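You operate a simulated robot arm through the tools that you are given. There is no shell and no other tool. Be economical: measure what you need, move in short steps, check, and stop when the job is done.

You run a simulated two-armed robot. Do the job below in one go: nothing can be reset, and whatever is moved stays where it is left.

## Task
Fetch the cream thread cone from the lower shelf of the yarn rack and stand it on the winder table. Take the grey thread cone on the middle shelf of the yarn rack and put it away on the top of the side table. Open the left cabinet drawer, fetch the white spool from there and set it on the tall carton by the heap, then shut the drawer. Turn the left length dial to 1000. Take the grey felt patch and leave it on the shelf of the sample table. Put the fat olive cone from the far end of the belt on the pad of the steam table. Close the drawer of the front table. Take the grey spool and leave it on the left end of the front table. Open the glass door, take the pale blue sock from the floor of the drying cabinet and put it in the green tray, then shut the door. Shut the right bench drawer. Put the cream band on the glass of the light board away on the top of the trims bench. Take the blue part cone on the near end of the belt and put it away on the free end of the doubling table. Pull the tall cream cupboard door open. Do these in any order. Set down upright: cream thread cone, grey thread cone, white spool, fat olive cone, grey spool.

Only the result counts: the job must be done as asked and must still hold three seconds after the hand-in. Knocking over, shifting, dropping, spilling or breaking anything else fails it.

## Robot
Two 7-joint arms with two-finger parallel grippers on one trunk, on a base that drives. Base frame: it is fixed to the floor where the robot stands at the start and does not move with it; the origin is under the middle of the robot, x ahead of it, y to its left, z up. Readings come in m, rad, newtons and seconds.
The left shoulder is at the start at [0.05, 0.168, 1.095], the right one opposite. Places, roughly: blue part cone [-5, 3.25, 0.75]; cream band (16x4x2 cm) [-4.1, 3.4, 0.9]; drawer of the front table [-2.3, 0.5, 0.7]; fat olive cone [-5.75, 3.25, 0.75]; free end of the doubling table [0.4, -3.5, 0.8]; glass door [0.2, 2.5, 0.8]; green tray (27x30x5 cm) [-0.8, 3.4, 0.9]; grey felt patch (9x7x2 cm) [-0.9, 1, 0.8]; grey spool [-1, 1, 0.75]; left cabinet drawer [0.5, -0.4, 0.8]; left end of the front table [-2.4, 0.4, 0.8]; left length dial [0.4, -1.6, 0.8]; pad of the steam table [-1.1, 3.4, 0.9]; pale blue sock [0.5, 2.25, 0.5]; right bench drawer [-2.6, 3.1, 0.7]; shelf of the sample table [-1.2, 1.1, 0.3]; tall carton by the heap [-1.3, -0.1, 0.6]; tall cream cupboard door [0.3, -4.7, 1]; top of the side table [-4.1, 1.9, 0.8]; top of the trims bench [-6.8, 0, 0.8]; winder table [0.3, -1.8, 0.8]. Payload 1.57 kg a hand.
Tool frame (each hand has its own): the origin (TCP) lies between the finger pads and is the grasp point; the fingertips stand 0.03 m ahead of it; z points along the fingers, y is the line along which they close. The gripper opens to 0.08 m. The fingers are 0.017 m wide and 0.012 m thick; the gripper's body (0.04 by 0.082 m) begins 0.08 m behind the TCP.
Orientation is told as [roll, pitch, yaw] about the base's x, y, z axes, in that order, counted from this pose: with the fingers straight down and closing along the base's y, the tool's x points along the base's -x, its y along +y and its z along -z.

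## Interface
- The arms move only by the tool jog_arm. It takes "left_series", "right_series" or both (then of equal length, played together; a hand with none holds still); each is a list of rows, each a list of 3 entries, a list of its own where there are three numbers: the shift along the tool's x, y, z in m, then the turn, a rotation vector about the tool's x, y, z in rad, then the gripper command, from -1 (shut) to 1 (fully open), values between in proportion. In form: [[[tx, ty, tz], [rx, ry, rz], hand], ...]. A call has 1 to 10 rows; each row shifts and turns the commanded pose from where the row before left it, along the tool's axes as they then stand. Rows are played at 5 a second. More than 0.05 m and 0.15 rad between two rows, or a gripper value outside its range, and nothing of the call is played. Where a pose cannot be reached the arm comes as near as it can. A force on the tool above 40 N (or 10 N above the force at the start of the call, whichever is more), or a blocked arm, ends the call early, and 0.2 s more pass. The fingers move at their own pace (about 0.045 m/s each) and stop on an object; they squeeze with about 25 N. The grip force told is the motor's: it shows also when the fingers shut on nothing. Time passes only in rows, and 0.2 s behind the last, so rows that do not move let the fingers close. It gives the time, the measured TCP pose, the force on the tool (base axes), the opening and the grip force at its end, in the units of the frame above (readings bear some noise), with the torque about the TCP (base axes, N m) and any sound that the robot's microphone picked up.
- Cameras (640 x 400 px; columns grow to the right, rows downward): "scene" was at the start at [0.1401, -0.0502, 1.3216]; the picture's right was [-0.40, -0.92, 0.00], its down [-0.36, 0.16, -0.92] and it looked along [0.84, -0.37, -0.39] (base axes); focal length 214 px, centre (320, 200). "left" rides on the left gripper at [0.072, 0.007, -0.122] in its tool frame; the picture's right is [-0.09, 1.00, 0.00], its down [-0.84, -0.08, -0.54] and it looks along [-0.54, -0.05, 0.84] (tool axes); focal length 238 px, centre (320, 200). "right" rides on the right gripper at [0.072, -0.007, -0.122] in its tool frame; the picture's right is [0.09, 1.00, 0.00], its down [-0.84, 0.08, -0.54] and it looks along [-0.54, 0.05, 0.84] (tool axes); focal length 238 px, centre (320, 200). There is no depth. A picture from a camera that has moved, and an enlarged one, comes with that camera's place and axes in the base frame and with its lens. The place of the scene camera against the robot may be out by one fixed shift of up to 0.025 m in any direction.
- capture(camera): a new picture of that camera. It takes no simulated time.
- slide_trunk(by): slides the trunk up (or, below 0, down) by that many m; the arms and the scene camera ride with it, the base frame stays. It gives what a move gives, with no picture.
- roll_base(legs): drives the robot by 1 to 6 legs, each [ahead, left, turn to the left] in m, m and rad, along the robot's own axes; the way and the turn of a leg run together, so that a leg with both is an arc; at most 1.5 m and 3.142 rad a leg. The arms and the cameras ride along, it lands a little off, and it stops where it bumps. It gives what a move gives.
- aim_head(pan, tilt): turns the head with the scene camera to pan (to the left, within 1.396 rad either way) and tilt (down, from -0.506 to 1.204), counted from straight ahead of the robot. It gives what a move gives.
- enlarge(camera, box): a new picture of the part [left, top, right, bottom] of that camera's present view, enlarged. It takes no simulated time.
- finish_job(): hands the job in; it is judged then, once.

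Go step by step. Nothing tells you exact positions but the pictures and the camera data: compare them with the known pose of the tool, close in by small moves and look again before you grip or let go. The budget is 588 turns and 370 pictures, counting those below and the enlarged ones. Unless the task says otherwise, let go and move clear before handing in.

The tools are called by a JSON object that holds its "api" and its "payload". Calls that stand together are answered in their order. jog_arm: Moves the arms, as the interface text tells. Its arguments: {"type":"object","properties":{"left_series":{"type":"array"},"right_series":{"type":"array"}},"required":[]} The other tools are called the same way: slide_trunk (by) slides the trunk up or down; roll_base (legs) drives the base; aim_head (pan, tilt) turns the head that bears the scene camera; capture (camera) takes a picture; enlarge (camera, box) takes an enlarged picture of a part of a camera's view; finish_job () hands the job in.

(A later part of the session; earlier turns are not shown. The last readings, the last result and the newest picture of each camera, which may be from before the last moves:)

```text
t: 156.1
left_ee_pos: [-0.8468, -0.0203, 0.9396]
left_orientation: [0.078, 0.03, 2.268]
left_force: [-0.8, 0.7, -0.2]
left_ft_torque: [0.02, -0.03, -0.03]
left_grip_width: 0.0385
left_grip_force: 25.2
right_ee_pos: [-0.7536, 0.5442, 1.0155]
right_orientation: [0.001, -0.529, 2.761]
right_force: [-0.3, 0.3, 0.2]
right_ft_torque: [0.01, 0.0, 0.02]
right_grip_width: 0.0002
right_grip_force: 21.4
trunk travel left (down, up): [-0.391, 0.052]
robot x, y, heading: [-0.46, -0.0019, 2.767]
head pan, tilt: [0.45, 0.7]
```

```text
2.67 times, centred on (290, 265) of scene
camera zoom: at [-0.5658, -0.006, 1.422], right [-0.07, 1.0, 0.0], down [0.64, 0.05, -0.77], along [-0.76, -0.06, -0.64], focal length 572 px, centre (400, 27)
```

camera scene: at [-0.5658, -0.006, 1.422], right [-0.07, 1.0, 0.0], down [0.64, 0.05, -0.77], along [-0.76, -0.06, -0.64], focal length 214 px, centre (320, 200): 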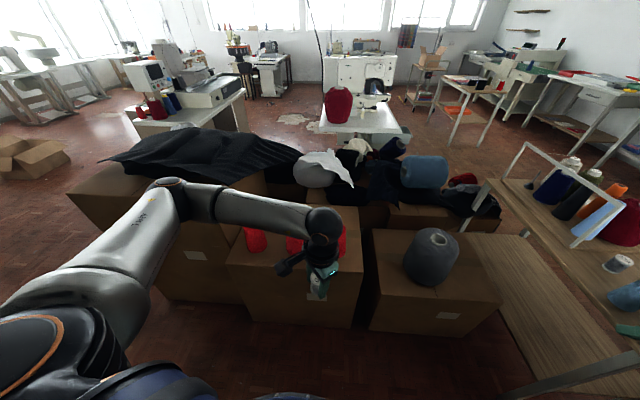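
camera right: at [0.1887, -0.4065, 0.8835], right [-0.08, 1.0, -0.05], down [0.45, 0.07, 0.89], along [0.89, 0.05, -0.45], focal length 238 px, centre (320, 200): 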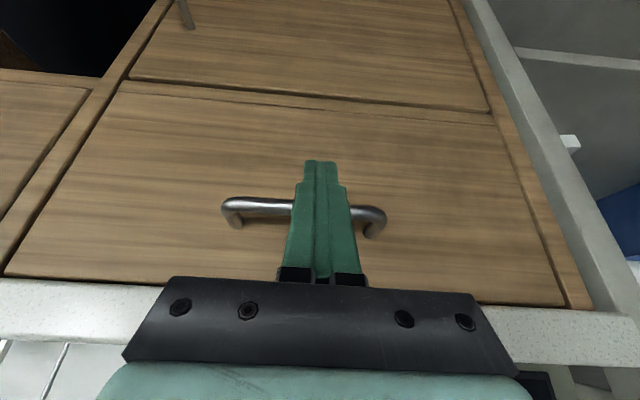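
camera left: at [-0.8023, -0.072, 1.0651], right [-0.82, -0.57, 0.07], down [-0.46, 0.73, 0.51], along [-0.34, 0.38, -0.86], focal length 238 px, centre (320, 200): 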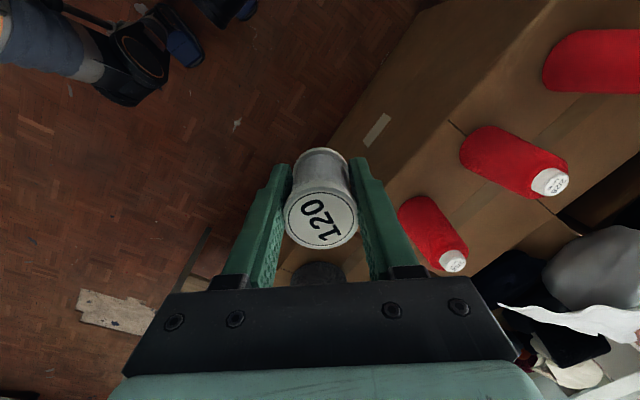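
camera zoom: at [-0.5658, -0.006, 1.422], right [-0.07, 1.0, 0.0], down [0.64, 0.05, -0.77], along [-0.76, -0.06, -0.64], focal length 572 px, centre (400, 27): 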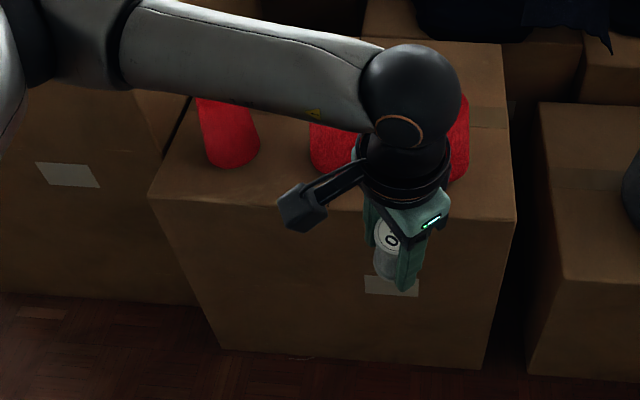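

{"api": "roll_base", "payload": {"legs": [[0, 0, 0.372], [0.12, -0.1, 0]]}}

{"api": "jog_arm", "payload": {"left_series": [[[0, 0, 0], [0, 0, -0.125], -1], [[0, 0, 0], [0, 0, -0.125], -1], [[0, 0, 0], [0, 0, -0.125], -1], [[0, 0, 0], [0, 0, -0.125], -1], [[0, 0, 0], [0, 0, 0], -1]]}}

{"api": "capture", "payload": {"camera": "left"}}

```text
t: 158.6
left_ee_pos: [-0.9331, -0.0608, 0.9397]
left_orientation: [0.075, 0.032, 2.639]
left_force: [0.1, 0.0, 0.8]
left_ft_torque: [0.01, 0.01, -0.01]
left_grip_width: 0.0384
left_grip_force: 24.9
right_ee_pos: [-1.0511, 0.4999, 1.0148]
right_orientation: [0.002, -0.527, 3.128]
right_force: [0.3, 0.1, -0.3]
right_ft_torque: [0.02, -0.02, 0.04]
right_grip_width: 0.0
right_grip_force: 21.3
trunk travel left (down, up): [-0.391, 0.052]
robot x, y, heading: [-0.578, 0.097, 3.133]
head pan, tilt: [0.45, 0.7]
```

```text
t: 159.8
left_ee_pos: [-0.9334, -0.0596, 0.9393]
left_orientation: [0.081, -0.01, 3.137]
left_force: [1.0, 1.1, 0.0]
left_ft_torque: [0.01, 0.04, -0.01]
left_grip_width: 0.0379
left_grip_force: 24.9
right_ee_pos: [-1.0504, 0.5005, 1.0147]
right_orientation: [0.003, -0.527, 3.133]
right_force: [0.6, -0.2, -0.3]
right_ft_torque: [0.01, 0.0, 0.0]
right_grip_width: 0.0
right_grip_force: 21.6
trunk travel left (down, up): [-0.391, 0.052]
robot x, y, heading: [-0.5746, 0.0981, 3.136]
head pan, tilt: [0.45, 0.7]
```

```text
283 pictures are left
camera left: at [-0.8605, -0.0569, 1.0622], right [-0.09, -0.99, 0.08], down [-0.83, 0.12, 0.54], along [-0.55, -0.02, -0.84], focal length 238 px, centre (320, 200)
```

left: 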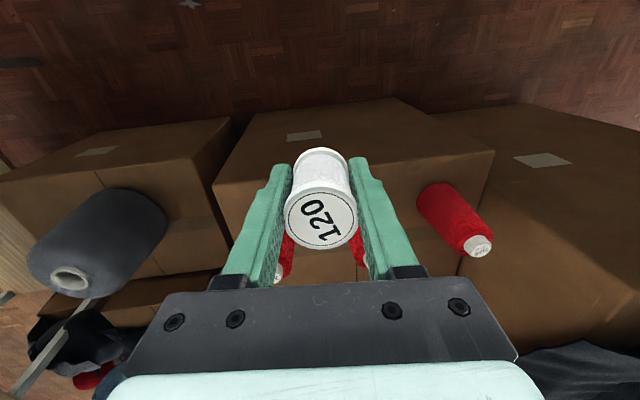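

{"api": "roll_base", "payload": {"legs": [[0.12, 0, 0]]}}

{"api": "capture", "payload": {"camera": "left"}}

```text
t: 161.0
left_ee_pos: [-1.0523, -0.0589, 0.9385]
left_orientation: [0.082, -0.008, 3.137]
left_force: [-0.2, -0.5, -0.1]
left_ft_torque: [-0.01, -0.06, 0.0]
left_grip_width: 0.0384
left_grip_force: 25.1
right_ee_pos: [-1.1701, 0.5001, 1.0137]
right_orientation: [0.002, -0.528, 3.132]
right_force: [0.0, -0.8, 0.5]
right_ft_torque: [0.02, 0.0, 0.02]
right_grip_width: 0.0
right_grip_force: 21.8
trunk travel left (down, up): [-0.391, 0.052]
robot x, y, heading: [-0.6992, 0.0993, 3.136]
head pan, tilt: [0.45, 0.7]
```

```text
282 pictures are left
camera left: at [-0.9805, -0.0562, 1.062], right [-0.1, -0.99, 0.08], down [-0.83, 0.13, 0.54], along [-0.55, -0.02, -0.84], focal length 238 px, centre (320, 200)
```

left: 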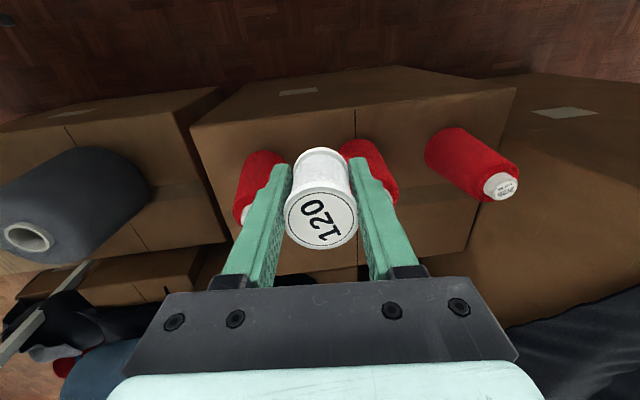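

{"api": "jog_arm", "payload": {"left_series": [[[-0.042, 0.003, 0], [0, 0, 0], -1], [[-0.041, 0.003, 0], [0, 0, 0], -1], [[0, 0, 0], [0, 0, 0], -1]]}}

{"api": "slide_trunk", "payload": {"by": -0.22}}

{"api": "capture", "payload": {"camera": "left"}}

```text
t: 161.8
left_ee_pos: [-1.1354, -0.0646, 0.9398]
left_orientation: [0.083, -0.009, 3.134]
left_force: [0.3, -0.4, -1.4]
left_ft_torque: [-0.04, 0.0, 0.02]
left_grip_width: 0.0382
left_grip_force: 25.6
right_ee_pos: [-1.1687, 0.5018, 1.0148]
right_orientation: [0.003, -0.527, 3.131]
right_force: [0.5, 0.2, 0.4]
right_ft_torque: [0.0, 0.0, 0.01]
right_grip_width: 0.0
right_grip_force: 21.0
trunk travel left (down, up): [-0.391, 0.052]
robot x, y, heading: [-0.6978, 0.0976, 3.134]
head pan, tilt: [0.45, 0.7]
```

```text
t: 164.2
left_ee_pos: [-1.1338, -0.0631, 0.7213]
left_orientation: [0.083, -0.008, 3.138]
left_force: [-0.3, -0.3, -0.4]
left_ft_torque: [0.0, 0.02, -0.02]
left_grip_width: 0.0384
left_grip_force: 25.5
right_ee_pos: [-1.1693, 0.5012, 0.7956]
right_orientation: [0.002, -0.527, 3.133]
right_force: [0.4, 1.0, 0.9]
right_ft_torque: [0.02, -0.02, 0.02]
right_grip_width: 0.0
right_grip_force: 21.9
trunk travel left (down, up): [-0.171, 0.272]
robot x, y, heading: [-0.697, 0.0971, 3.138]
head pan, tilt: [0.45, 0.7]
```

```text
281 pictures are left
camera left: at [-1.0622, -0.0612, 0.8433], right [-0.1, -0.99, 0.08], down [-0.83, 0.13, 0.54], along [-0.55, -0.02, -0.84], focal length 238 px, centre (320, 200)
```

left: 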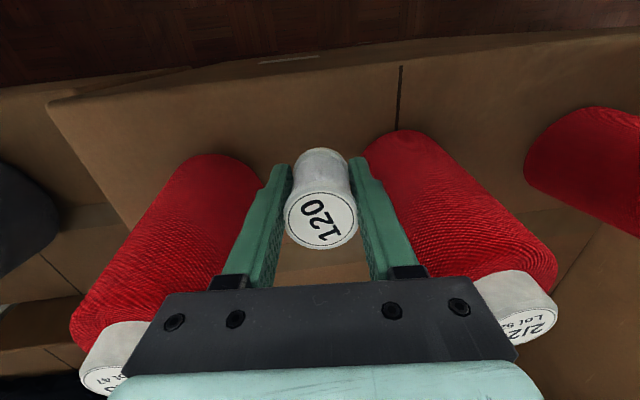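

{"api": "aim_head", "payload": {"pan": -0.3, "tilt": 0.7}}

{"api": "capture", "payload": {"camera": "scene"}}

```text
t: 165.3
left_ee_pos: [-1.1348, -0.0631, 0.7209]
left_orientation: [0.082, -0.007, 3.137]
left_force: [-0.5, -0.1, -0.7]
left_ft_torque: [0.02, -0.01, 0.01]
left_grip_width: 0.0381
left_grip_force: 25.1
right_ee_pos: [-1.1703, 0.5008, 0.7944]
right_orientation: [0.002, -0.527, 3.131]
right_force: [-0.2, -0.3, 0.3]
right_ft_torque: [-0.02, 0.01, -0.01]
right_grip_width: 0.0002
right_grip_force: 21.2
trunk travel left (down, up): [-0.171, 0.272]
robot x, y, heading: [-0.6972, 0.1009, 3.139]
head pan, tilt: [-0.3, 0.7]
```

```text
280 pictures are left
camera scene: at [-0.803, 0.1125, 1.202], right [0.3, 0.95, 0.0], down [0.61, -0.19, -0.76], along [-0.73, 0.23, -0.64], focal length 214 px, centre (320, 200)
```

scene: 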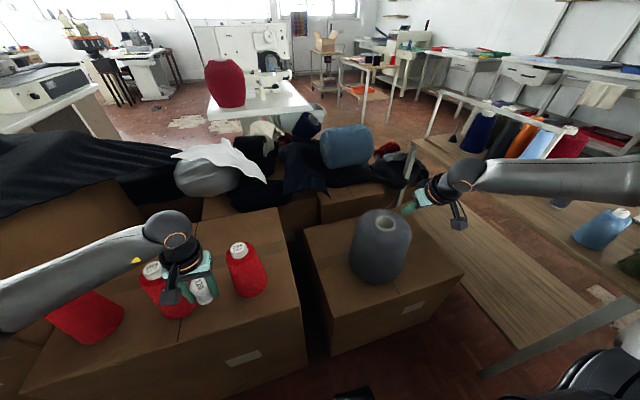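

{"api": "jog_arm", "payload": {"left_series": [[[0, -0.0016, 0.02], [0, 0, 0], -1], [[0, -0.0016, 0.02], [0, 0, 0], -1], [[0, -0.0008, 0.01], [0, 0, 0], -1], [[0, 0, 0], [0, 0, 0], -1]]}}

{"api": "capture", "payload": {"camera": "left"}}

```text
t: 166.3
left_ee_pos: [-1.1347, -0.0629, 0.6695]
left_orientation: [0.083, -0.009, 3.136]
left_force: [-0.6, -0.3, -1.1]
left_ft_torque: [0.01, -0.01, -0.01]
left_grip_width: 0.0387
left_grip_force: 24.7
right_ee_pos: [-1.1685, 0.5011, 0.7954]
right_orientation: [0.002, -0.527, 3.132]
right_force: [-0.6, -0.3, -0.6]
right_ft_torque: [0.02, -0.02, 0.02]
right_grip_width: 0.0
right_grip_force: 21.3
trunk travel left (down, up): [-0.171, 0.272]
robot x, y, heading: [-0.6978, 0.1, 3.135]
head pan, tilt: [-0.3, 0.7]
```

```text
279 pictures are left
camera left: at [-1.0628, -0.0612, 0.7924], right [-0.1, -0.99, 0.08], down [-0.83, 0.13, 0.54], along [-0.55, -0.02, -0.84], focal length 238 px, centre (320, 200)
```

left: 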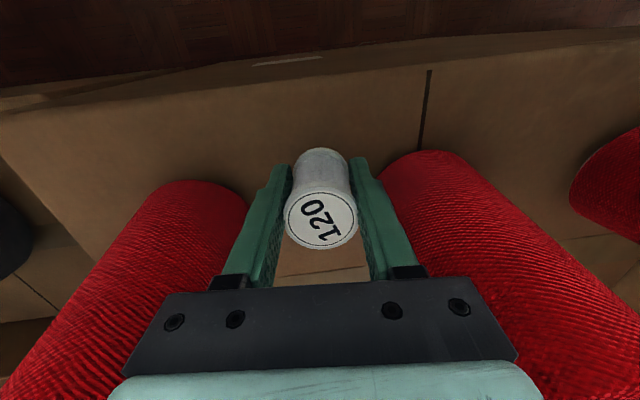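

Now lower in 5 mm steps until it touches.

{"api": "jog_arm", "payload": {"left_series": [[[0, -0.0005, 0.006], [0, 0, 0], -1], [[0, -0.0005, 0.006], [0, 0, 0], -1], [[0, 0, 0], [0, 0, 0], -1]]}}

{"api": "jog_arm", "payload": {"left_series": [[[0, -0.0005, 0.005], [0, 0, 0], -1], [[0, 0, 0], [0, 0, 0], -1]]}}

{"api": "jog_arm", "payload": {"left_series": [[[0, -0.0005, 0.005], [0, 0, 0], -1], [[0, 0, 0], [0, 0, 0], -1]]}}

```text
t: 167.1
left_ee_pos: [-1.1352, -0.0645, 0.6581]
left_orientation: [0.081, -0.009, 3.136]
left_force: [0.4, -0.1, 0.8]
left_ft_torque: [-0.01, 0.0, 0.02]
left_grip_width: 0.0382
left_grip_force: 24.8
right_ee_pos: [-1.1689, 0.501, 0.7945]
right_orientation: [0.002, -0.525, 3.132]
right_force: [0.1, -0.3, 0.2]
right_ft_torque: [-0.03, -0.01, 0.0]
right_grip_width: 0.0001
right_grip_force: 21.7
trunk travel left (down, up): [-0.171, 0.272]
robot x, y, heading: [-0.6958, 0.0993, 3.135]
head pan, tilt: [-0.3, 0.7]
```

```text
t: 167.7
left_ee_pos: [-1.136, -0.0636, 0.6571]
left_orientation: [0.081, -0.016, 3.138]
left_force: [4.2, -4.3, 28.8]
left_ft_torque: [0.25, -0.24, -0.09]
left_grip_width: 0.0387
left_grip_force: 24.8
right_ee_pos: [-1.1677, 0.5008, 0.796]
right_orientation: [0.003, -0.528, 3.132]
right_force: [-0.1, -0.1, 0.5]
right_ft_torque: [0.0, -0.04, 0.0]
right_grip_width: 0.0
right_grip_force: 21.1
trunk travel left (down, up): [-0.171, 0.272]
robot x, y, heading: [-0.7, 0.1004, 3.135]
head pan, tilt: [-0.3, 0.7]
```

```text
t: 168.3
left_ee_pos: [-1.1365, -0.0642, 0.6518]
left_orientation: [0.08, -0.017, 3.137]
left_force: [2.5, -6.6, 36.5]
left_ft_torque: [0.71, -0.17, -0.06]
left_grip_width: 0.0386
left_grip_force: 24.6
right_ee_pos: [-1.1677, 0.5003, 0.7959]
right_orientation: [0.001, -0.532, 3.133]
right_force: [0.1, 0.8, 0.4]
right_ft_torque: [-0.04, 0.01, 0.01]
right_grip_width: 0.0
right_grip_force: 20.4
trunk travel left (down, up): [-0.171, 0.272]
robot x, y, heading: [-0.6984, 0.1004, 3.136]
head pan, tilt: [-0.3, 0.7]
```

{"api": "jog_arm", "payload": {"left_series": [[[0, 0.0004, -0.005], [0, 0, 0], -1], [[0, 0, 0], [0, 0, 0], 0.1], [[0, 0, 0], [0, 0, 0], 0.4], [[0, 0, 0], [0, 0, 0], 0.4]]}}

{"api": "capture", "payload": {"camera": "left"}}

```text
t: 169.3
left_ee_pos: [-1.1337, -0.0647, 0.6536]
left_orientation: [0.085, -0.008, 3.136]
left_force: [-4.9, -9.4, 10.6]
left_ft_torque: [0.07, 0.08, 0.08]
left_grip_width: 0.0472
left_grip_force: 0.1
right_ee_pos: [-1.1697, 0.5003, 0.7962]
right_orientation: [0.001, -0.526, 3.131]
right_force: [0.9, 0.2, -0.3]
right_ft_torque: [0.02, 0.01, 0.01]
right_grip_width: 0.0001
right_grip_force: 20.9
trunk travel left (down, up): [-0.171, 0.272]
robot x, y, heading: [-0.6975, 0.0993, 3.134]
head pan, tilt: [-0.3, 0.7]
```

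```text
278 pictures are left
camera left: at [-1.0624, -0.0617, 0.7755], right [-0.1, -0.99, 0.08], down [-0.83, 0.13, 0.54], along [-0.55, -0.02, -0.84], focal length 238 px, centre (320, 200)
```

left: 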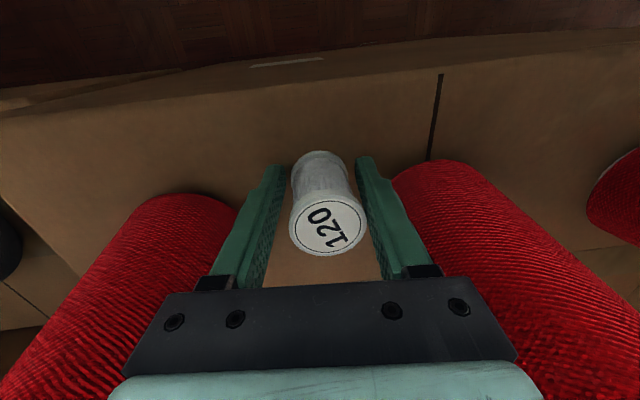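

{"api": "jog_arm", "payload": {"left_series": [[[0, 0.0008, -0.01], [0, 0, 0], 0.3], [[0, 0.0008, -0.01], [0, 0, 0], 0.3], [[0, 0, 0], [0, 0, 0], 0.3]]}}

{"api": "capture", "payload": {"camera": "left"}}

```text
t: 170.1
left_ee_pos: [-1.1352, -0.0632, 0.6723]
left_orientation: [0.082, -0.009, 3.135]
left_force: [0.0, -0.1, -0.3]
left_ft_torque: [-0.01, 0.0, 0.02]
left_grip_width: 0.052
left_grip_force: 0.0
right_ee_pos: [-1.1689, 0.5008, 0.7958]
right_orientation: [0.001, -0.527, 3.13]
right_force: [0.3, -0.1, 0.2]
right_ft_torque: [0.0, 0.03, -0.01]
right_grip_width: 0.0
right_grip_force: 21.8
trunk travel left (down, up): [-0.171, 0.272]
robot x, y, heading: [-0.6996, 0.0981, 3.137]
head pan, tilt: [-0.3, 0.7]
```

```text
277 pictures are left
camera left: at [-1.0624, -0.0605, 0.7954], right [-0.1, -0.99, 0.08], down [-0.83, 0.13, 0.54], along [-0.55, -0.02, -0.84], focal length 238 px, centre (320, 200)
```

left: 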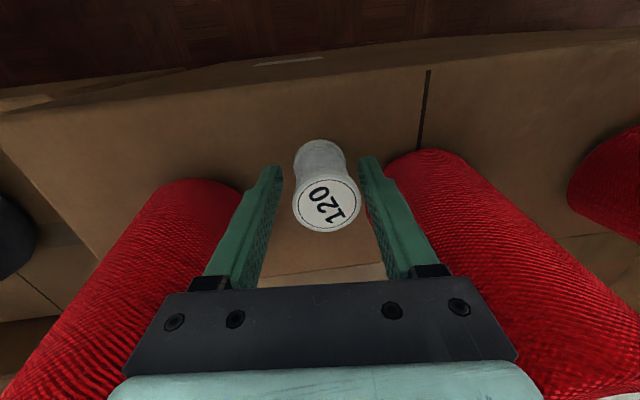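

{"api": "slide_trunk", "payload": {"by": 0.2}}

{"api": "roll_base", "payload": {"legs": [[-0.3, 0, 0]]}}

{"api": "capture", "payload": {"camera": "left"}}

{"api": "capture", "payload": {"camera": "scene"}}

```text
t: 172.2
left_ee_pos: [-1.1356, -0.0645, 0.8734]
left_orientation: [0.081, -0.008, 3.137]
left_force: [0.3, -0.5, 0.8]
left_ft_torque: [-0.01, 0.02, 0.01]
left_grip_width: 0.0522
left_grip_force: 0.1
right_ee_pos: [-1.1699, 0.5016, 0.9953]
right_orientation: [0.001, -0.527, 3.131]
right_force: [-0.5, -0.5, 0.8]
right_ft_torque: [0.02, -0.02, -0.01]
right_grip_width: 0.0002
right_grip_force: 21.1
trunk travel left (down, up): [-0.371, 0.072]
robot x, y, heading: [-0.7005, 0.1019, 3.135]
head pan, tilt: [-0.3, 0.7]
```

```text
t: 174.3
left_ee_pos: [-0.8355, -0.0662, 0.873]
left_orientation: [0.081, -0.01, 3.139]
left_force: [0.1, -0.3, -0.6]
left_ft_torque: [-0.02, -0.01, -0.02]
left_grip_width: 0.0522
left_grip_force: 0.0
right_ee_pos: [-0.8728, 0.4966, 0.9963]
right_orientation: [0.001, -0.527, 3.137]
right_force: [0.9, -0.3, -0.5]
right_ft_torque: [-0.01, 0.0, -0.02]
right_grip_width: 0.0001
right_grip_force: 21.7
trunk travel left (down, up): [-0.371, 0.072]
robot x, y, heading: [-0.4002, 0.0968, 3.14]
head pan, tilt: [-0.3, 0.7]
```

```text
276 pictures are left
camera left: at [-0.763, -0.0634, 0.9957], right [-0.09, -0.99, 0.08], down [-0.83, 0.12, 0.54], along [-0.55, -0.02, -0.84], focal length 238 px, centre (320, 200)
```

left: 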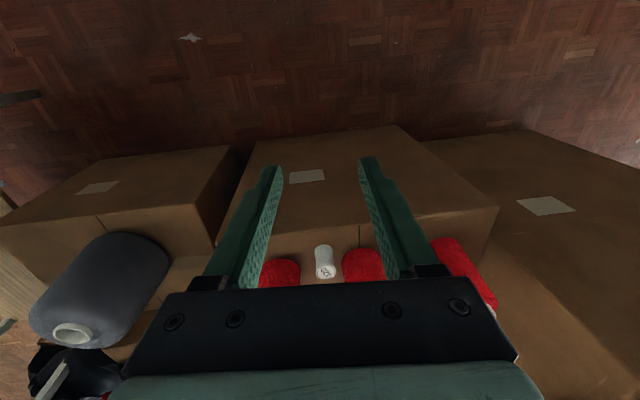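

```text
275 pictures are left
camera scene: at [-0.504, 0.111, 1.402], right [0.3, 0.95, 0.0], down [0.61, -0.19, -0.77], along [-0.73, 0.23, -0.64], focal length 214 px, centre (320, 200)
```

scene: 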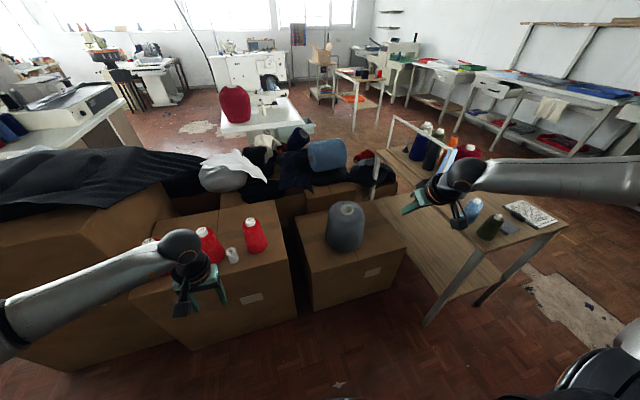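

{"api": "roll_base", "payload": {"legs": [[-0.25, 0, 0], [0, -0.85, 0]]}}

{"api": "aim_head", "payload": {"pan": 0, "tilt": 0.6}}

{"api": "capture", "payload": {"camera": "scene"}}

```text
t: 180.2
left_ee_pos: [-0.588, 0.7753, 0.8731]
left_orientation: [0.082, -0.009, -3.134]
left_force: [0.1, 0.0, 0.1]
left_ft_torque: [-0.02, -0.02, -0.03]
left_grip_width: 0.052
left_grip_force: 0.2
right_ee_pos: [-0.6281, 1.3409, 0.9942]
right_orientation: [0.003, -0.526, -3.14]
right_force: [-0.1, 0.0, 0.6]
right_ft_torque: [0.0, -0.01, -0.01]
right_grip_width: 0.0
right_grip_force: 20.9
trunk travel left (down, up): [-0.371, 0.072]
robot x, y, heading: [-0.1531, 0.9466, -3.135]
head pan, tilt: [-0.3, 0.7]
```

```text
t: 181.0
left_ee_pos: [-0.5878, 0.7754, 0.8723]
left_orientation: [0.081, -0.009, -3.136]
left_force: [-0.4, -0.4, -0.2]
left_ft_torque: [-0.03, 0.02, -0.03]
left_grip_width: 0.052
left_grip_force: 0.2
right_ee_pos: [-0.6294, 1.3394, 0.9955]
right_orientation: [0.003, -0.529, -3.14]
right_force: [-0.2, -0.3, -0.3]
right_ft_torque: [-0.02, 0.0, 0.0]
right_grip_width: 0.0001
right_grip_force: 21.3
trunk travel left (down, up): [-0.371, 0.072]
robot x, y, heading: [-0.1523, 0.9424, -3.141]
head pan, tilt: [0.0, 0.6]
```

```text
274 pictures are left
camera scene: at [-0.2652, 0.9308, 1.4106], right [-0.01, 1.0, 0.0], down [0.57, 0.0, -0.82], along [-0.82, 0.0, -0.57], focal length 214 px, centre (320, 200)
```

scene: 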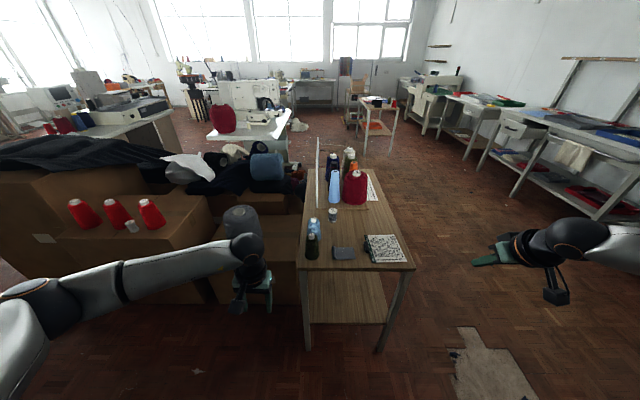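

{"api": "enlarge", "payload": {"camera": "scene", "box": [280, 170, 440, 340]}}

```text
2.35 times, centred on (360, 255) of scene
camera zoom: at [-0.2652, 0.9308, 1.4106], right [-0.01, 1.0, 0.0], down [0.57, 0.0, -0.82], along [-0.82, 0.0, -0.57], focal length 505 px, centre (226, 71)
```

zoom: 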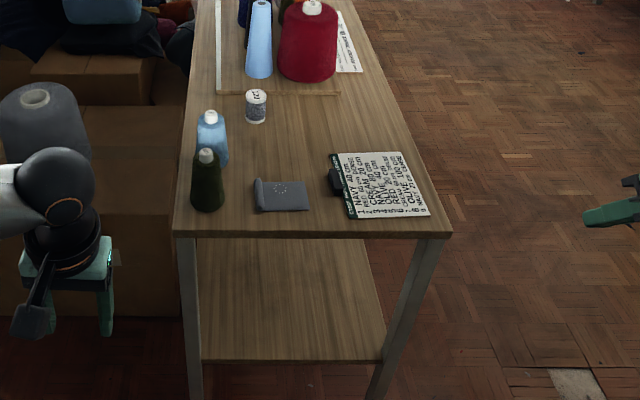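

{"api": "roll_base", "payload": {"legs": [[0, 0.13, 0]]}}

{"api": "jog_arm", "payload": {"right_series": [[[0, 0.048, 0], [0, -0.085, 0], 0], [[0, 0.048, 0], [0, -0.085, 0], 0], [[0, 0.048, 0], [0, -0.085, 0], 0], [[0, 0.048, 0], [0, -0.085, 0], 0], [[0, 0.02, 0], [0, 0, 0], 0], [[0, 0, 0], [0, 0, 0], 0]]}}

{"api": "capture", "payload": {"camera": "right"}}

```text
t: 182.3
left_ee_pos: [-0.5855, 0.6472, 0.8727]
left_orientation: [0.083, -0.01, -3.135]
left_force: [-0.1, 0.0, 0.1]
left_ft_torque: [0.03, 0.03, 0.01]
left_grip_width: 0.052
left_grip_force: 0.1
right_ee_pos: [-0.6281, 1.2096, 0.9949]
right_orientation: [0.0, -0.528, -3.139]
right_force: [-0.1, 0.8, 1.6]
right_ft_torque: [0.0, 0.01, 0.02]
right_grip_width: 0.0001
right_grip_force: 20.3
trunk travel left (down, up): [-0.371, 0.072]
robot x, y, heading: [-0.1542, 0.8136, -3.133]
head pan, tilt: [0.0, 0.6]
```

```text
t: 183.7
left_ee_pos: [-0.5868, 0.6466, 0.873]
left_orientation: [0.083, -0.008, -3.135]
left_force: [-0.3, 0.1, -0.9]
left_ft_torque: [-0.02, 0.0, -0.03]
left_grip_width: 0.052
left_grip_force: 0.1
right_ee_pos: [-0.6277, 0.9983, 0.9954]
right_orientation: [0.001, -0.868, -3.14]
right_force: [-0.1, -0.5, 0.2]
right_ft_torque: [0.01, 0.0, 0.0]
right_grip_width: 0.0401
right_grip_force: 0.1
trunk travel left (down, up): [-0.371, 0.072]
robot x, y, heading: [-0.1518, 0.816, -3.131]
head pan, tilt: [0.0, 0.6]
```

```text
272 pictures are left
camera right: at [-0.4878, 1.005, 1.0178], right [0.06, -1.0, -0.07], down [-0.13, -0.08, 0.99], along [-0.99, -0.05, -0.13], focal length 238 px, centre (320, 200)
```

right: 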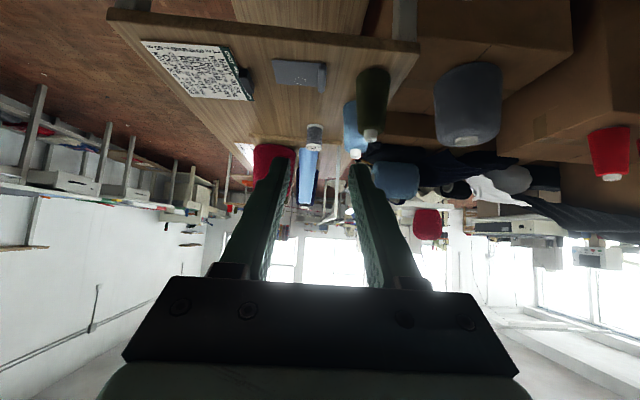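

{"api": "slide_trunk", "payload": {"by": -0.12}}

{"api": "capture", "payload": {"camera": "right"}}

```text
t: 185.2
left_ee_pos: [-0.5864, 0.6467, 0.7532]
left_orientation: [0.083, -0.008, -3.135]
left_force: [-0.3, 0.0, -0.1]
left_ft_torque: [0.01, -0.01, 0.02]
left_grip_width: 0.0517
left_grip_force: 0.0
right_ee_pos: [-0.6281, 1.0003, 0.875]
right_orientation: [0.001, -0.867, -3.14]
right_force: [-0.3, 0.3, 0.2]
right_ft_torque: [0.02, 0.02, 0.01]
right_grip_width: 0.0401
right_grip_force: 0.1
trunk travel left (down, up): [-0.251, 0.192]
robot x, y, heading: [-0.1546, 0.8142, -3.13]
head pan, tilt: [0.0, 0.6]
```

```text
271 pictures are left
camera right: at [-0.4879, 1.0054, 0.8981], right [0.06, -1.0, -0.07], down [-0.13, -0.08, 0.99], along [-0.99, -0.05, -0.13], focal length 238 px, centre (320, 200)
```

right: 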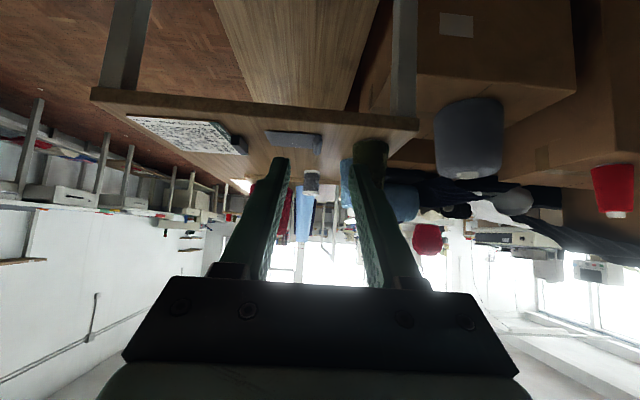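

{"api": "roll_base", "payload": {"legs": [[0.17, 0, 0]]}}

{"api": "capture", "payload": {"camera": "right"}}

```text
t: 186.6
left_ee_pos: [-0.7583, 0.6455, 0.7532]
left_orientation: [0.08, -0.007, -3.136]
left_force: [0.1, -0.2, 0.3]
left_ft_torque: [-0.01, 0.0, -0.01]
left_grip_width: 0.052
left_grip_force: 0.1
right_ee_pos: [-0.7987, 0.9971, 0.8741]
right_orientation: [0.003, -0.868, -3.14]
right_force: [-0.9, -0.5, 0.1]
right_ft_torque: [-0.02, 0.02, -0.03]
right_grip_width: 0.04
right_grip_force: 0.1
trunk travel left (down, up): [-0.251, 0.192]
robot x, y, heading: [-0.3217, 0.813, -3.133]
head pan, tilt: [0.0, 0.6]
```

```text
270 pictures are left
camera right: at [-0.6592, 1.004, 0.8978], right [0.06, -1.0, -0.07], down [-0.13, -0.08, 0.99], along [-0.99, -0.05, -0.13], focal length 238 px, centre (320, 200)
```

right: 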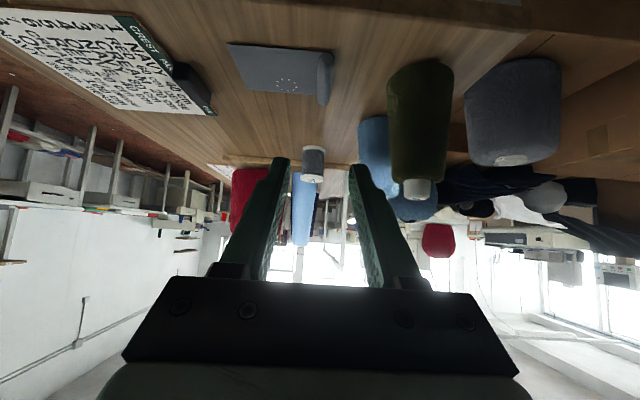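

{"api": "jog_arm", "payload": {"right_series": [[[0.0174, 0, 0.0305], [0, 0, 0], 0], [[0.0174, 0, 0.0305], [0, 0, 0], 0], [[0, 0, 0], [0, 0, 0], 0]]}}

{"api": "capture", "payload": {"camera": "right"}}

```text
t: 187.4
left_ee_pos: [-0.7567, 0.6462, 0.7534]
left_orientation: [0.083, -0.008, -3.137]
left_force: [-0.2, 0.5, 0.6]
left_ft_torque: [-0.02, 0.01, 0.03]
left_grip_width: 0.0519
left_grip_force: 0.1
right_ee_pos: [-0.8192, 1.007, 0.8195]
right_orientation: [0.006, -0.867, -3.139]
right_force: [0.5, -0.2, -0.7]
right_ft_torque: [0.02, 0.02, 0.03]
right_grip_width: 0.04
right_grip_force: 0.1
right hand out of reach, approached as far as the arm can: row 2
trunk travel left (down, up): [-0.251, 0.192]
robot x, y, heading: [-0.3234, 0.815, -3.131]
head pan, tilt: [0.0, 0.6]
```

```text
269 pictures are left
camera right: at [-0.6808, 1.0151, 0.844], right [0.06, -1.0, -0.07], down [-0.13, -0.08, 0.99], along [-0.99, -0.05, -0.13], focal length 238 px, centre (320, 200)
```

right: 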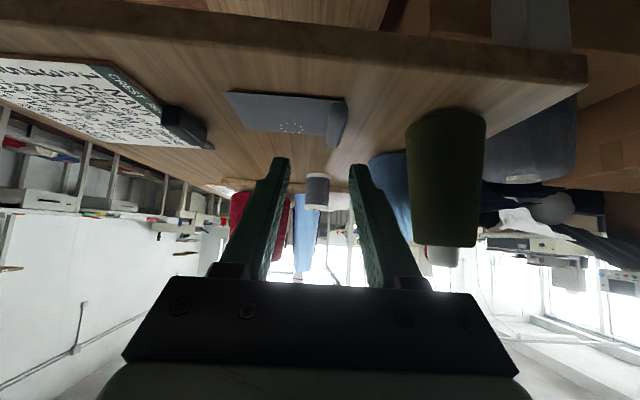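

{"api": "roll_base", "payload": {"legs": [[-0.14, 0, 0]]}}

{"api": "jog_arm", "payload": {"right_series": [[[-0.0316, 0.003, 0.0374], [0, 0, 0], 0], [[-0.0316, 0.003, 0.0374], [0, 0, 0], 0], [[-0.0316, 0.003, 0.0374], [0, 0, 0], 0], [[0.012, 0.001, 0.01], [0, 0, 0], 0], [[0, 0, 0], [0, 0, 0], 0]]}}

{"api": "capture", "payload": {"camera": "right"}}

```text
t: 188.8
left_ee_pos: [-0.6186, 0.6468, 0.7533]
left_orientation: [0.082, -0.008, -3.136]
left_force: [0.0, -0.3, 0.3]
left_ft_torque: [0.0, -0.03, -0.01]
left_grip_width: 0.0518
left_grip_force: 0.0
right_ee_pos: [-0.6814, 1.0096, 0.821]
right_orientation: [0.004, -0.869, -3.14]
right_force: [0.6, -0.1, 0.0]
right_ft_torque: [0.03, 0.04, 0.01]
right_grip_width: 0.0399
right_grip_force: 0.1
trunk travel left (down, up): [-0.251, 0.192]
robot x, y, heading: [-0.1845, 0.8162, -3.135]
head pan, tilt: [0.0, 0.6]
```

```text
t: 190.0
left_ee_pos: [-0.6196, 0.6458, 0.7521]
left_orientation: [0.083, -0.008, -3.135]
left_force: [-0.4, 0.6, 0.1]
left_ft_torque: [0.04, 0.0, 0.0]
left_grip_width: 0.0522
left_grip_force: 0.1
right_ee_pos: [-0.7934, 1.0405, 0.8516]
right_orientation: [0.003, -0.866, -3.138]
right_force: [-0.2, -0.1, 1.1]
right_ft_torque: [-0.01, 0.0, -0.01]
right_grip_width: 0.0402
right_grip_force: 0.1
right hand out of reach, approached as far as the arm can: row 1, 2, 3, 4
trunk travel left (down, up): [-0.251, 0.192]
robot x, y, heading: [-0.1811, 0.8131, -3.131]
head pan, tilt: [0.0, 0.6]
```

```text
268 pictures are left
camera right: at [-0.6539, 1.0472, 0.8745], right [0.07, -1.0, -0.07], down [-0.13, -0.08, 0.99], along [-0.99, -0.06, -0.13], focal length 238 px, centre (320, 200)
```

right: 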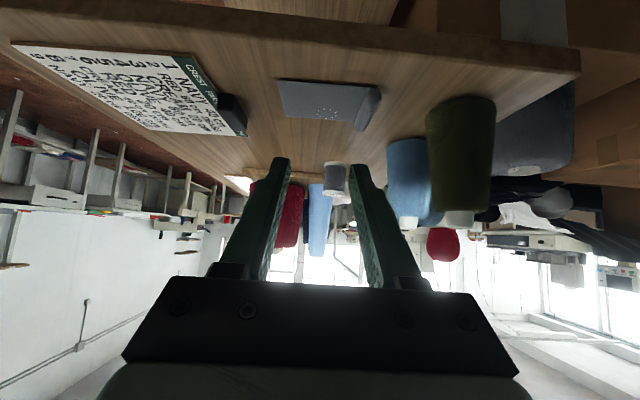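

{"api": "jog_arm", "payload": {"right_series": [[[0, 0.022, 0], [0, 0, 0], 0], [[0, 0.022, 0], [0, 0, 0], 0], [[0, 0, 0], [0, 0, 0], 0]]}}

{"api": "roll_base", "payload": {"legs": [[0.035, 0, 0]]}}

{"api": "slide_trunk", "payload": {"by": -0.04}}

{"api": "capture", "payload": {"camera": "right"}}

```text
t: 190.8
left_ee_pos: [-0.6199, 0.646, 0.7537]
left_orientation: [0.082, -0.009, -3.136]
left_force: [0.1, 0.6, -0.3]
left_ft_torque: [0.01, 0.0, 0.03]
left_grip_width: 0.052
left_grip_force: 0.1
right_ee_pos: [-0.7786, 1.0116, 0.8666]
right_orientation: [0.003, -0.867, -3.14]
right_force: [-0.1, 0.1, 0.2]
right_ft_torque: [-0.02, 0.0, -0.01]
right_grip_width: 0.0399
right_grip_force: 0.1
right hand out of reach, approached as far as the arm can: row 1, 2
trunk travel left (down, up): [-0.251, 0.192]
robot x, y, heading: [-0.1831, 0.813, -3.132]
head pan, tilt: [0.0, 0.6]
```

```text
t: 191.6
left_ee_pos: [-0.653, 0.6441, 0.7527]
left_orientation: [0.081, -0.009, -3.134]
left_force: [-1.0, 0.2, 0.5]
left_ft_torque: [0.0, 0.03, 0.0]
left_grip_width: 0.0519
left_grip_force: 0.1
right_ee_pos: [-0.8138, 1.0112, 0.8672]
right_orientation: [0.004, -0.865, -3.14]
right_force: [-0.3, -1.0, 0.1]
right_ft_torque: [0.02, -0.01, 0.03]
right_grip_width: 0.0399
right_grip_force: 0.0
trunk travel left (down, up): [-0.251, 0.192]
robot x, y, heading: [-0.2179, 0.8163, -3.137]
head pan, tilt: [0.0, 0.6]
```

```text
t: 192.4
left_ee_pos: [-0.6538, 0.6448, 0.7133]
left_orientation: [0.081, -0.008, -3.136]
left_force: [-0.6, -1.0, 0.3]
left_ft_torque: [-0.03, 0.04, 0.02]
left_grip_width: 0.0522
left_grip_force: 0.0
right_ee_pos: [-0.8145, 1.012, 0.8282]
right_orientation: [0.004, -0.866, -3.139]
right_force: [0.9, -0.3, -0.3]
right_ft_torque: [0.0, 0.01, 0.01]
right_grip_width: 0.0399
right_grip_force: 0.1
trunk travel left (down, up): [-0.211, 0.232]
robot x, y, heading: [-0.2166, 0.812, -3.129]
head pan, tilt: [0.0, 0.6]
```

```text
267 pictures are left
camera right: at [-0.6749, 1.0187, 0.8504], right [0.06, -1.0, -0.07], down [-0.13, -0.08, 0.99], along [-0.99, -0.05, -0.13], focal length 238 px, centre (320, 200)
```

right: 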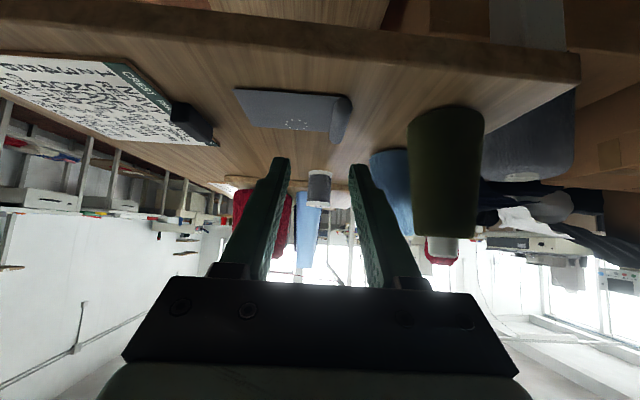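

{"api": "roll_base", "payload": {"legs": [[0.025, 0.015, 0]]}}

{"api": "slide_trunk", "payload": {"by": -0.03}}

{"api": "capture", "payload": {"camera": "right"}}

```text
t: 193.3
left_ee_pos: [-0.6799, 0.631, 0.712]
left_orientation: [0.082, -0.009, -3.135]
left_force: [-0.5, -0.3, 0.6]
left_ft_torque: [-0.01, 0.02, 0.01]
left_grip_width: 0.0523
left_grip_force: 0.2
right_ee_pos: [-0.8392, 0.9975, 0.8264]
right_orientation: [0.004, -0.866, -3.14]
right_force: [-0.4, 0.1, 0.4]
right_ft_torque: [0.02, -0.03, 0.01]
right_grip_width: 0.0402
right_grip_force: 0.1
trunk travel left (down, up): [-0.211, 0.232]
robot x, y, heading: [-0.2443, 0.8011, -3.133]
head pan, tilt: [0.0, 0.6]
```

```text
t: 194.0
left_ee_pos: [-0.6786, 0.6311, 0.6825]
left_orientation: [0.084, -0.009, -3.135]
left_force: [0.3, 0.3, -0.8]
left_ft_torque: [0.03, -0.01, 0.02]
left_grip_width: 0.052
left_grip_force: 0.0
right_ee_pos: [-0.8381, 0.9966, 0.7981]
right_orientation: [0.003, -0.867, -3.139]
right_force: [0.8, 0.3, 1.0]
right_ft_torque: [-0.03, 0.03, 0.0]
right_grip_width: 0.0399
right_grip_force: 0.0
trunk travel left (down, up): [-0.181, 0.262]
robot x, y, heading: [-0.2438, 0.7988, -3.136]
head pan, tilt: [0.0, 0.6]
```

```text
266 pictures are left
camera right: at [-0.6995, 1.0037, 0.8203], right [0.06, -1.0, -0.07], down [-0.13, -0.08, 0.99], along [-0.99, -0.05, -0.13], focal length 238 px, centre (320, 200)
```

right: 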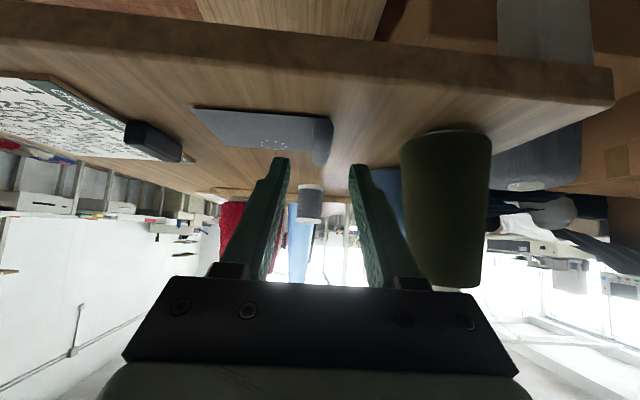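

{"api": "slide_trunk", "payload": {"by": -0.018}}

{"api": "capture", "payload": {"camera": "right"}}

```text
t: 194.7
left_ee_pos: [-0.6797, 0.631, 0.6649]
left_orientation: [0.082, -0.01, -3.134]
left_force: [-0.3, 0.2, -1.1]
left_ft_torque: [-0.02, -0.02, -0.03]
left_grip_width: 0.0521
left_grip_force: 0.1
right_ee_pos: [-0.8389, 0.9967, 0.7802]
right_orientation: [0.004, -0.87, -3.141]
right_force: [0.5, 0.0, 5.2]
right_ft_torque: [0.14, 0.13, -0.05]
right_grip_width: 0.0402
right_grip_force: 0.3
trunk travel left (down, up): [-0.163, 0.28]
robot x, y, heading: [-0.2446, 0.7995, -3.136]
head pan, tilt: [0.0, 0.6]
```

```text
265 pictures are left
camera right: at [-0.6998, 1.0036, 0.8033], right [0.06, -1.0, -0.07], down [-0.13, -0.08, 0.99], along [-0.99, -0.05, -0.13], focal length 238 px, centre (320, 200)
```

right: 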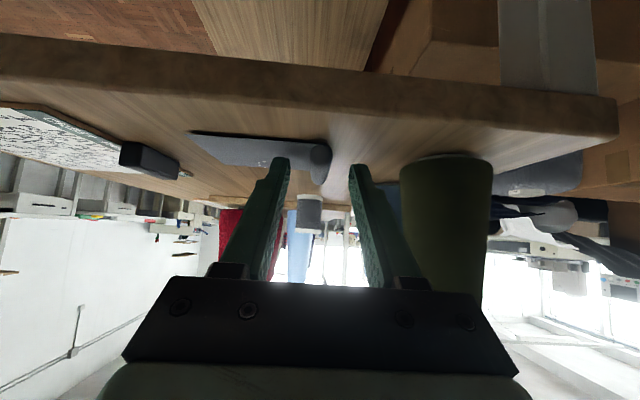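

{"api": "jog_arm", "payload": {"right_series": [[[0, 0, -0.002], [0, 0, 0], -1], [[0, 0, 0], [0, 0, 0], -1], [[0, 0, 0], [0, 0, 0], -1], [[0, 0, 0], [0, 0, 0], -1]]}}

{"api": "capture", "payload": {"camera": "right"}}

```text
t: 195.7
left_ee_pos: [-0.679, 0.6321, 0.6658]
left_orientation: [0.082, -0.01, -3.135]
left_force: [0.2, 0.8, 0.2]
left_ft_torque: [-0.01, -0.01, 0.04]
left_grip_width: 0.0519
left_grip_force: 0.0
right_ee_pos: [-0.835, 0.9958, 0.7811]
right_orientation: [0.004, -0.868, -3.138]
right_force: [-0.1, -2.1, 4.8]
right_ft_torque: [-0.03, 0.12, 0.1]
right_grip_width: 0.0128
right_grip_force: 25.5
trunk travel left (down, up): [-0.163, 0.28]
robot x, y, heading: [-0.2462, 0.7981, -3.139]
head pan, tilt: [0.0, 0.6]
```

```text
264 pictures are left
camera right: at [-0.6977, 1.0029, 0.804], right [0.07, -1.0, -0.07], down [-0.13, -0.08, 0.99], along [-0.99, -0.06, -0.13], focal length 238 px, centre (320, 200)
```

right: 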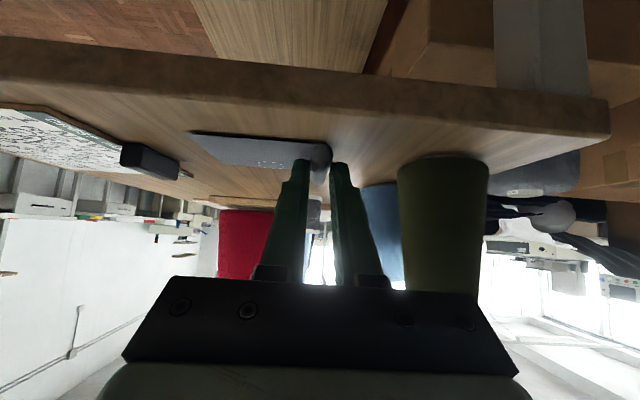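

Ridge pinched (1.28 cm). Lift and check.

{"api": "slide_trunk", "payload": {"by": 0.06}}

{"api": "roll_base", "payload": {"legs": [[-0.3, 0, 0]]}}

{"api": "capture", "payload": {"camera": "right"}}

{"api": "capture", "payload": {"camera": "scene"}}

```text
t: 196.7
left_ee_pos: [-0.6792, 0.6304, 0.725]
left_orientation: [0.082, -0.009, -3.134]
left_force: [0.2, -0.5, -1.2]
left_ft_torque: [0.02, 0.02, 0.0]
left_grip_width: 0.0519
left_grip_force: 0.0
right_ee_pos: [-0.8373, 0.9966, 0.8405]
right_orientation: [0.003, -0.866, -3.14]
right_force: [-0.3, 0.8, -0.4]
right_ft_torque: [0.02, 0.01, -0.02]
right_grip_width: 0.013
right_grip_force: 25.0
trunk travel left (down, up): [-0.223, 0.22]
robot x, y, heading: [-0.2419, 0.7994, -3.133]
head pan, tilt: [0.0, 0.6]
```

```text
t: 198.7
left_ee_pos: [-0.3778, 0.6326, 0.7249]
left_orientation: [0.082, -0.01, -3.135]
left_force: [0.0, -0.1, 0.0]
left_ft_torque: [-0.01, 0.02, 0.01]
left_grip_width: 0.0522
left_grip_force: 0.1
right_ee_pos: [-0.5358, 1.0, 0.8398]
right_orientation: [0.003, -0.868, -3.142]
right_force: [0.7, 0.5, 0.4]
right_ft_torque: [-0.03, -0.01, 0.03]
right_grip_width: 0.0128
right_grip_force: 25.3
trunk travel left (down, up): [-0.223, 0.22]
robot x, y, heading: [0.0629, 0.8014, -3.132]
head pan, tilt: [0.0, 0.6]
```

```text
263 pictures are left
camera right: at [-0.3971, 1.0061, 0.8637], right [0.06, -1.0, -0.07], down [-0.13, -0.08, 0.99], along [-0.99, -0.05, -0.13], focal length 238 px, centre (320, 200)
```

right: 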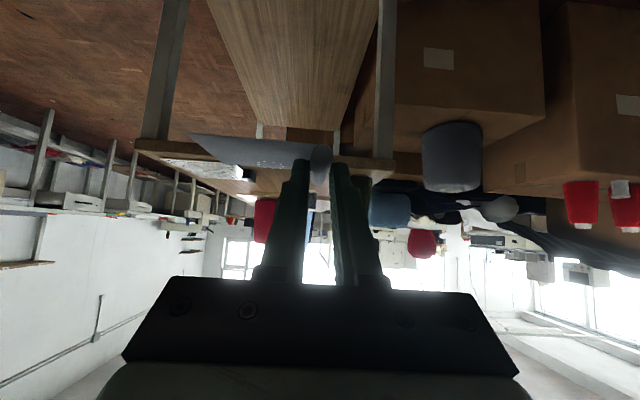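

```text
262 pictures are left
camera scene: at [-0.0559, 0.7876, 1.2626], right [-0.01, 1.0, 0.0], down [0.56, 0.0, -0.83], along [-0.83, -0.01, -0.56], focal length 214 px, centre (320, 200)
```

scene: 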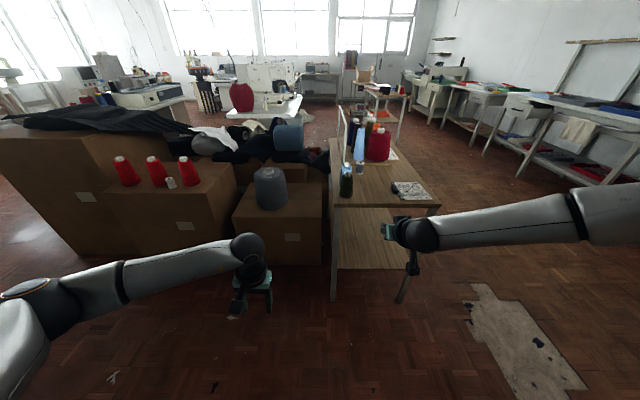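

{"api": "slide_trunk", "payload": {"by": -0.22}}

{"api": "jog_arm", "payload": {"right_series": [[[0.0344, 0, 0.029], [0, 0, 0], -1], [[0.0344, 0, 0.029], [0, 0, 0], -1], [[0.0344, 0, 0.029], [0, 0, 0], -1], [[0.0344, 0, 0.029], [0, 0, 0], -1], [[0.0344, 0, 0.029], [0, 0, 0], -1], [[0, 0, 0], [0, 0, 0], -1]]}}

{"api": "capture", "payload": {"camera": "right"}}

```text
t: 201.1
left_ee_pos: [-0.3796, 0.6328, 0.5051]
left_orientation: [0.082, -0.007, -3.136]
left_force: [-0.3, 0.1, 0.7]
left_ft_torque: [-0.01, -0.02, -0.01]
left_grip_width: 0.0521
left_grip_force: 0.2
right_ee_pos: [-0.5363, 0.9987, 0.6205]
right_orientation: [0.003, -0.868, -3.143]
right_force: [-0.2, -0.1, -0.6]
right_ft_torque: [0.0, -0.02, -0.04]
right_grip_width: 0.0131
right_grip_force: 24.8
trunk travel left (down, up): [-0.003, 0.44]
robot x, y, heading: [0.057, 0.7971, -3.135]
head pan, tilt: [0.0, 0.6]
```

```text
t: 202.5
left_ee_pos: [-0.3794, 0.6347, 0.5045]
left_orientation: [0.082, -0.008, -3.136]
left_force: [0.1, -0.6, 0.3]
left_ft_torque: [0.0, 0.03, 0.02]
left_grip_width: 0.0522
left_grip_force: 0.0
right_ee_pos: [-0.4715, 1.078, 0.5278]
right_orientation: [0.003, -0.867, -3.143]
right_force: [0.2, 0.6, -0.7]
right_ft_torque: [0.02, -0.03, -0.01]
right_grip_width: 0.0128
right_grip_force: 25.0
right hand out of reach, approached as far as the arm can: row 1, 2, 3, 4, 5
trunk travel left (down, up): [-0.003, 0.44]
robot x, y, heading: [0.0561, 0.8021, -3.137]
head pan, tilt: [0.0, 0.6]
```

```text
261 pictures are left
camera right: at [-0.333, 1.0844, 0.5524], right [0.06, -1.0, -0.07], down [-0.13, -0.08, 0.99], along [-0.99, -0.05, -0.13], focal length 238 px, centre (320, 200)
```

right: 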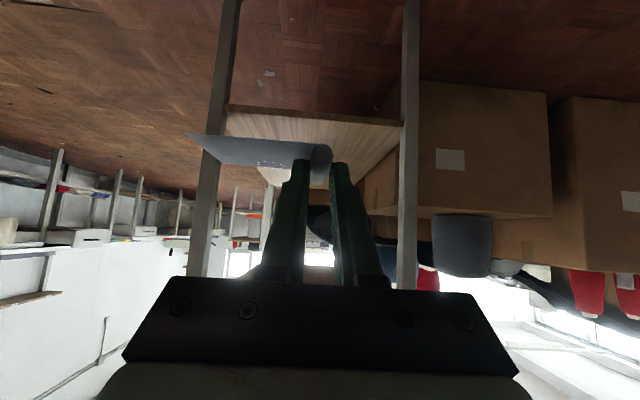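

{"api": "jog_arm", "payload": {"right_series": [[[0, 0.02, 0.02], [0, 0.12, 0], -1], [[0, 0.02, 0.02], [0, 0.12, 0], -1], [[0, 0.02, 0.02], [0, 0.12, 0], -1], [[0.0144, 0, 0.0263], [0, 0, 0], -1], [[0.0144, 0, 0.0263], [0, 0, 0], -1], [[0, 0, 0], [0, 0, 0], -1]]}}

```text
t: 203.9
left_ee_pos: [-0.379, 0.6329, 0.5043]
left_orientation: [0.081, -0.008, -3.137]
left_force: [-0.5, 0.7, -0.2]
left_ft_torque: [0.01, 0.02, -0.01]
left_grip_width: 0.052
left_grip_force: 0.1
right_ee_pos: [-0.4629, 1.0652, 0.5079]
right_orientation: [0.001, -0.506, -3.139]
right_force: [0.5, 0.2, 0.3]
right_ft_torque: [0.0, 0.02, -0.02]
right_grip_width: 0.0129
right_grip_force: 25.1
right hand out of reach, approached as far as the arm can: row 1, 2, 3, 4, 5
trunk travel left (down, up): [-0.003, 0.44]
robot x, y, heading: [0.0587, 0.8012, -3.127]
head pan, tilt: [0.0, 0.6]
```

{"api": "jog_arm", "payload": {"right_series": [[[0.02, 0, 0], [0, 0.125, 0], -1], [[0.02, 0, 0], [0, 0.125, 0], -1], [[0.02, 0, 0], [0, 0.125, 0], -1], [[0.02, 0, 0], [0, 0.125, 0], -1], [[0, 0, 0.04], [0, 0, 0], -1], [[0, 0, 0.04], [0, 0, 0], -1], [[0, 0, 0], [0, 0, 0], -1]]}}

{"api": "capture", "payload": {"camera": "scene"}}

```text
t: 205.5
left_ee_pos: [-0.3781, 0.633, 0.505]
left_orientation: [0.081, -0.009, -3.138]
left_force: [-0.8, -0.2, -0.4]
left_ft_torque: [0.03, 0.0, 0.02]
left_grip_width: 0.052
left_grip_force: 0.1
right_ee_pos: [-0.3524, 1.0916, 0.4656]
right_orientation: [0.001, -0.008, -3.138]
right_force: [0.8, -0.2, -0.4]
right_ft_torque: [-0.02, 0.0, -0.01]
right_grip_width: 0.0131
right_grip_force: 25.0
right hand out of reach, approached as far as the arm can: row 2, 3, 4, 5, 6
trunk travel left (down, up): [-0.003, 0.44]
robot x, y, heading: [0.0559, 0.7996, -3.135]
head pan, tilt: [0.0, 0.6]
```

```text
260 pictures are left
camera scene: at [-0.0561, 0.7876, 1.0426], right [-0.01, 1.0, 0.0], down [0.56, 0.0, -0.83], along [-0.83, -0.01, -0.56], focal length 214 px, centre (320, 200)
```

scene: 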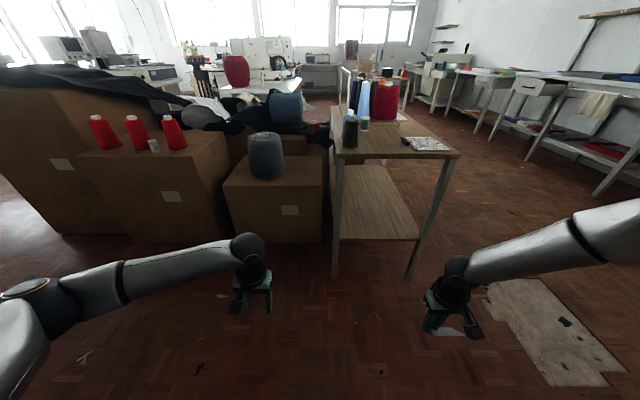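

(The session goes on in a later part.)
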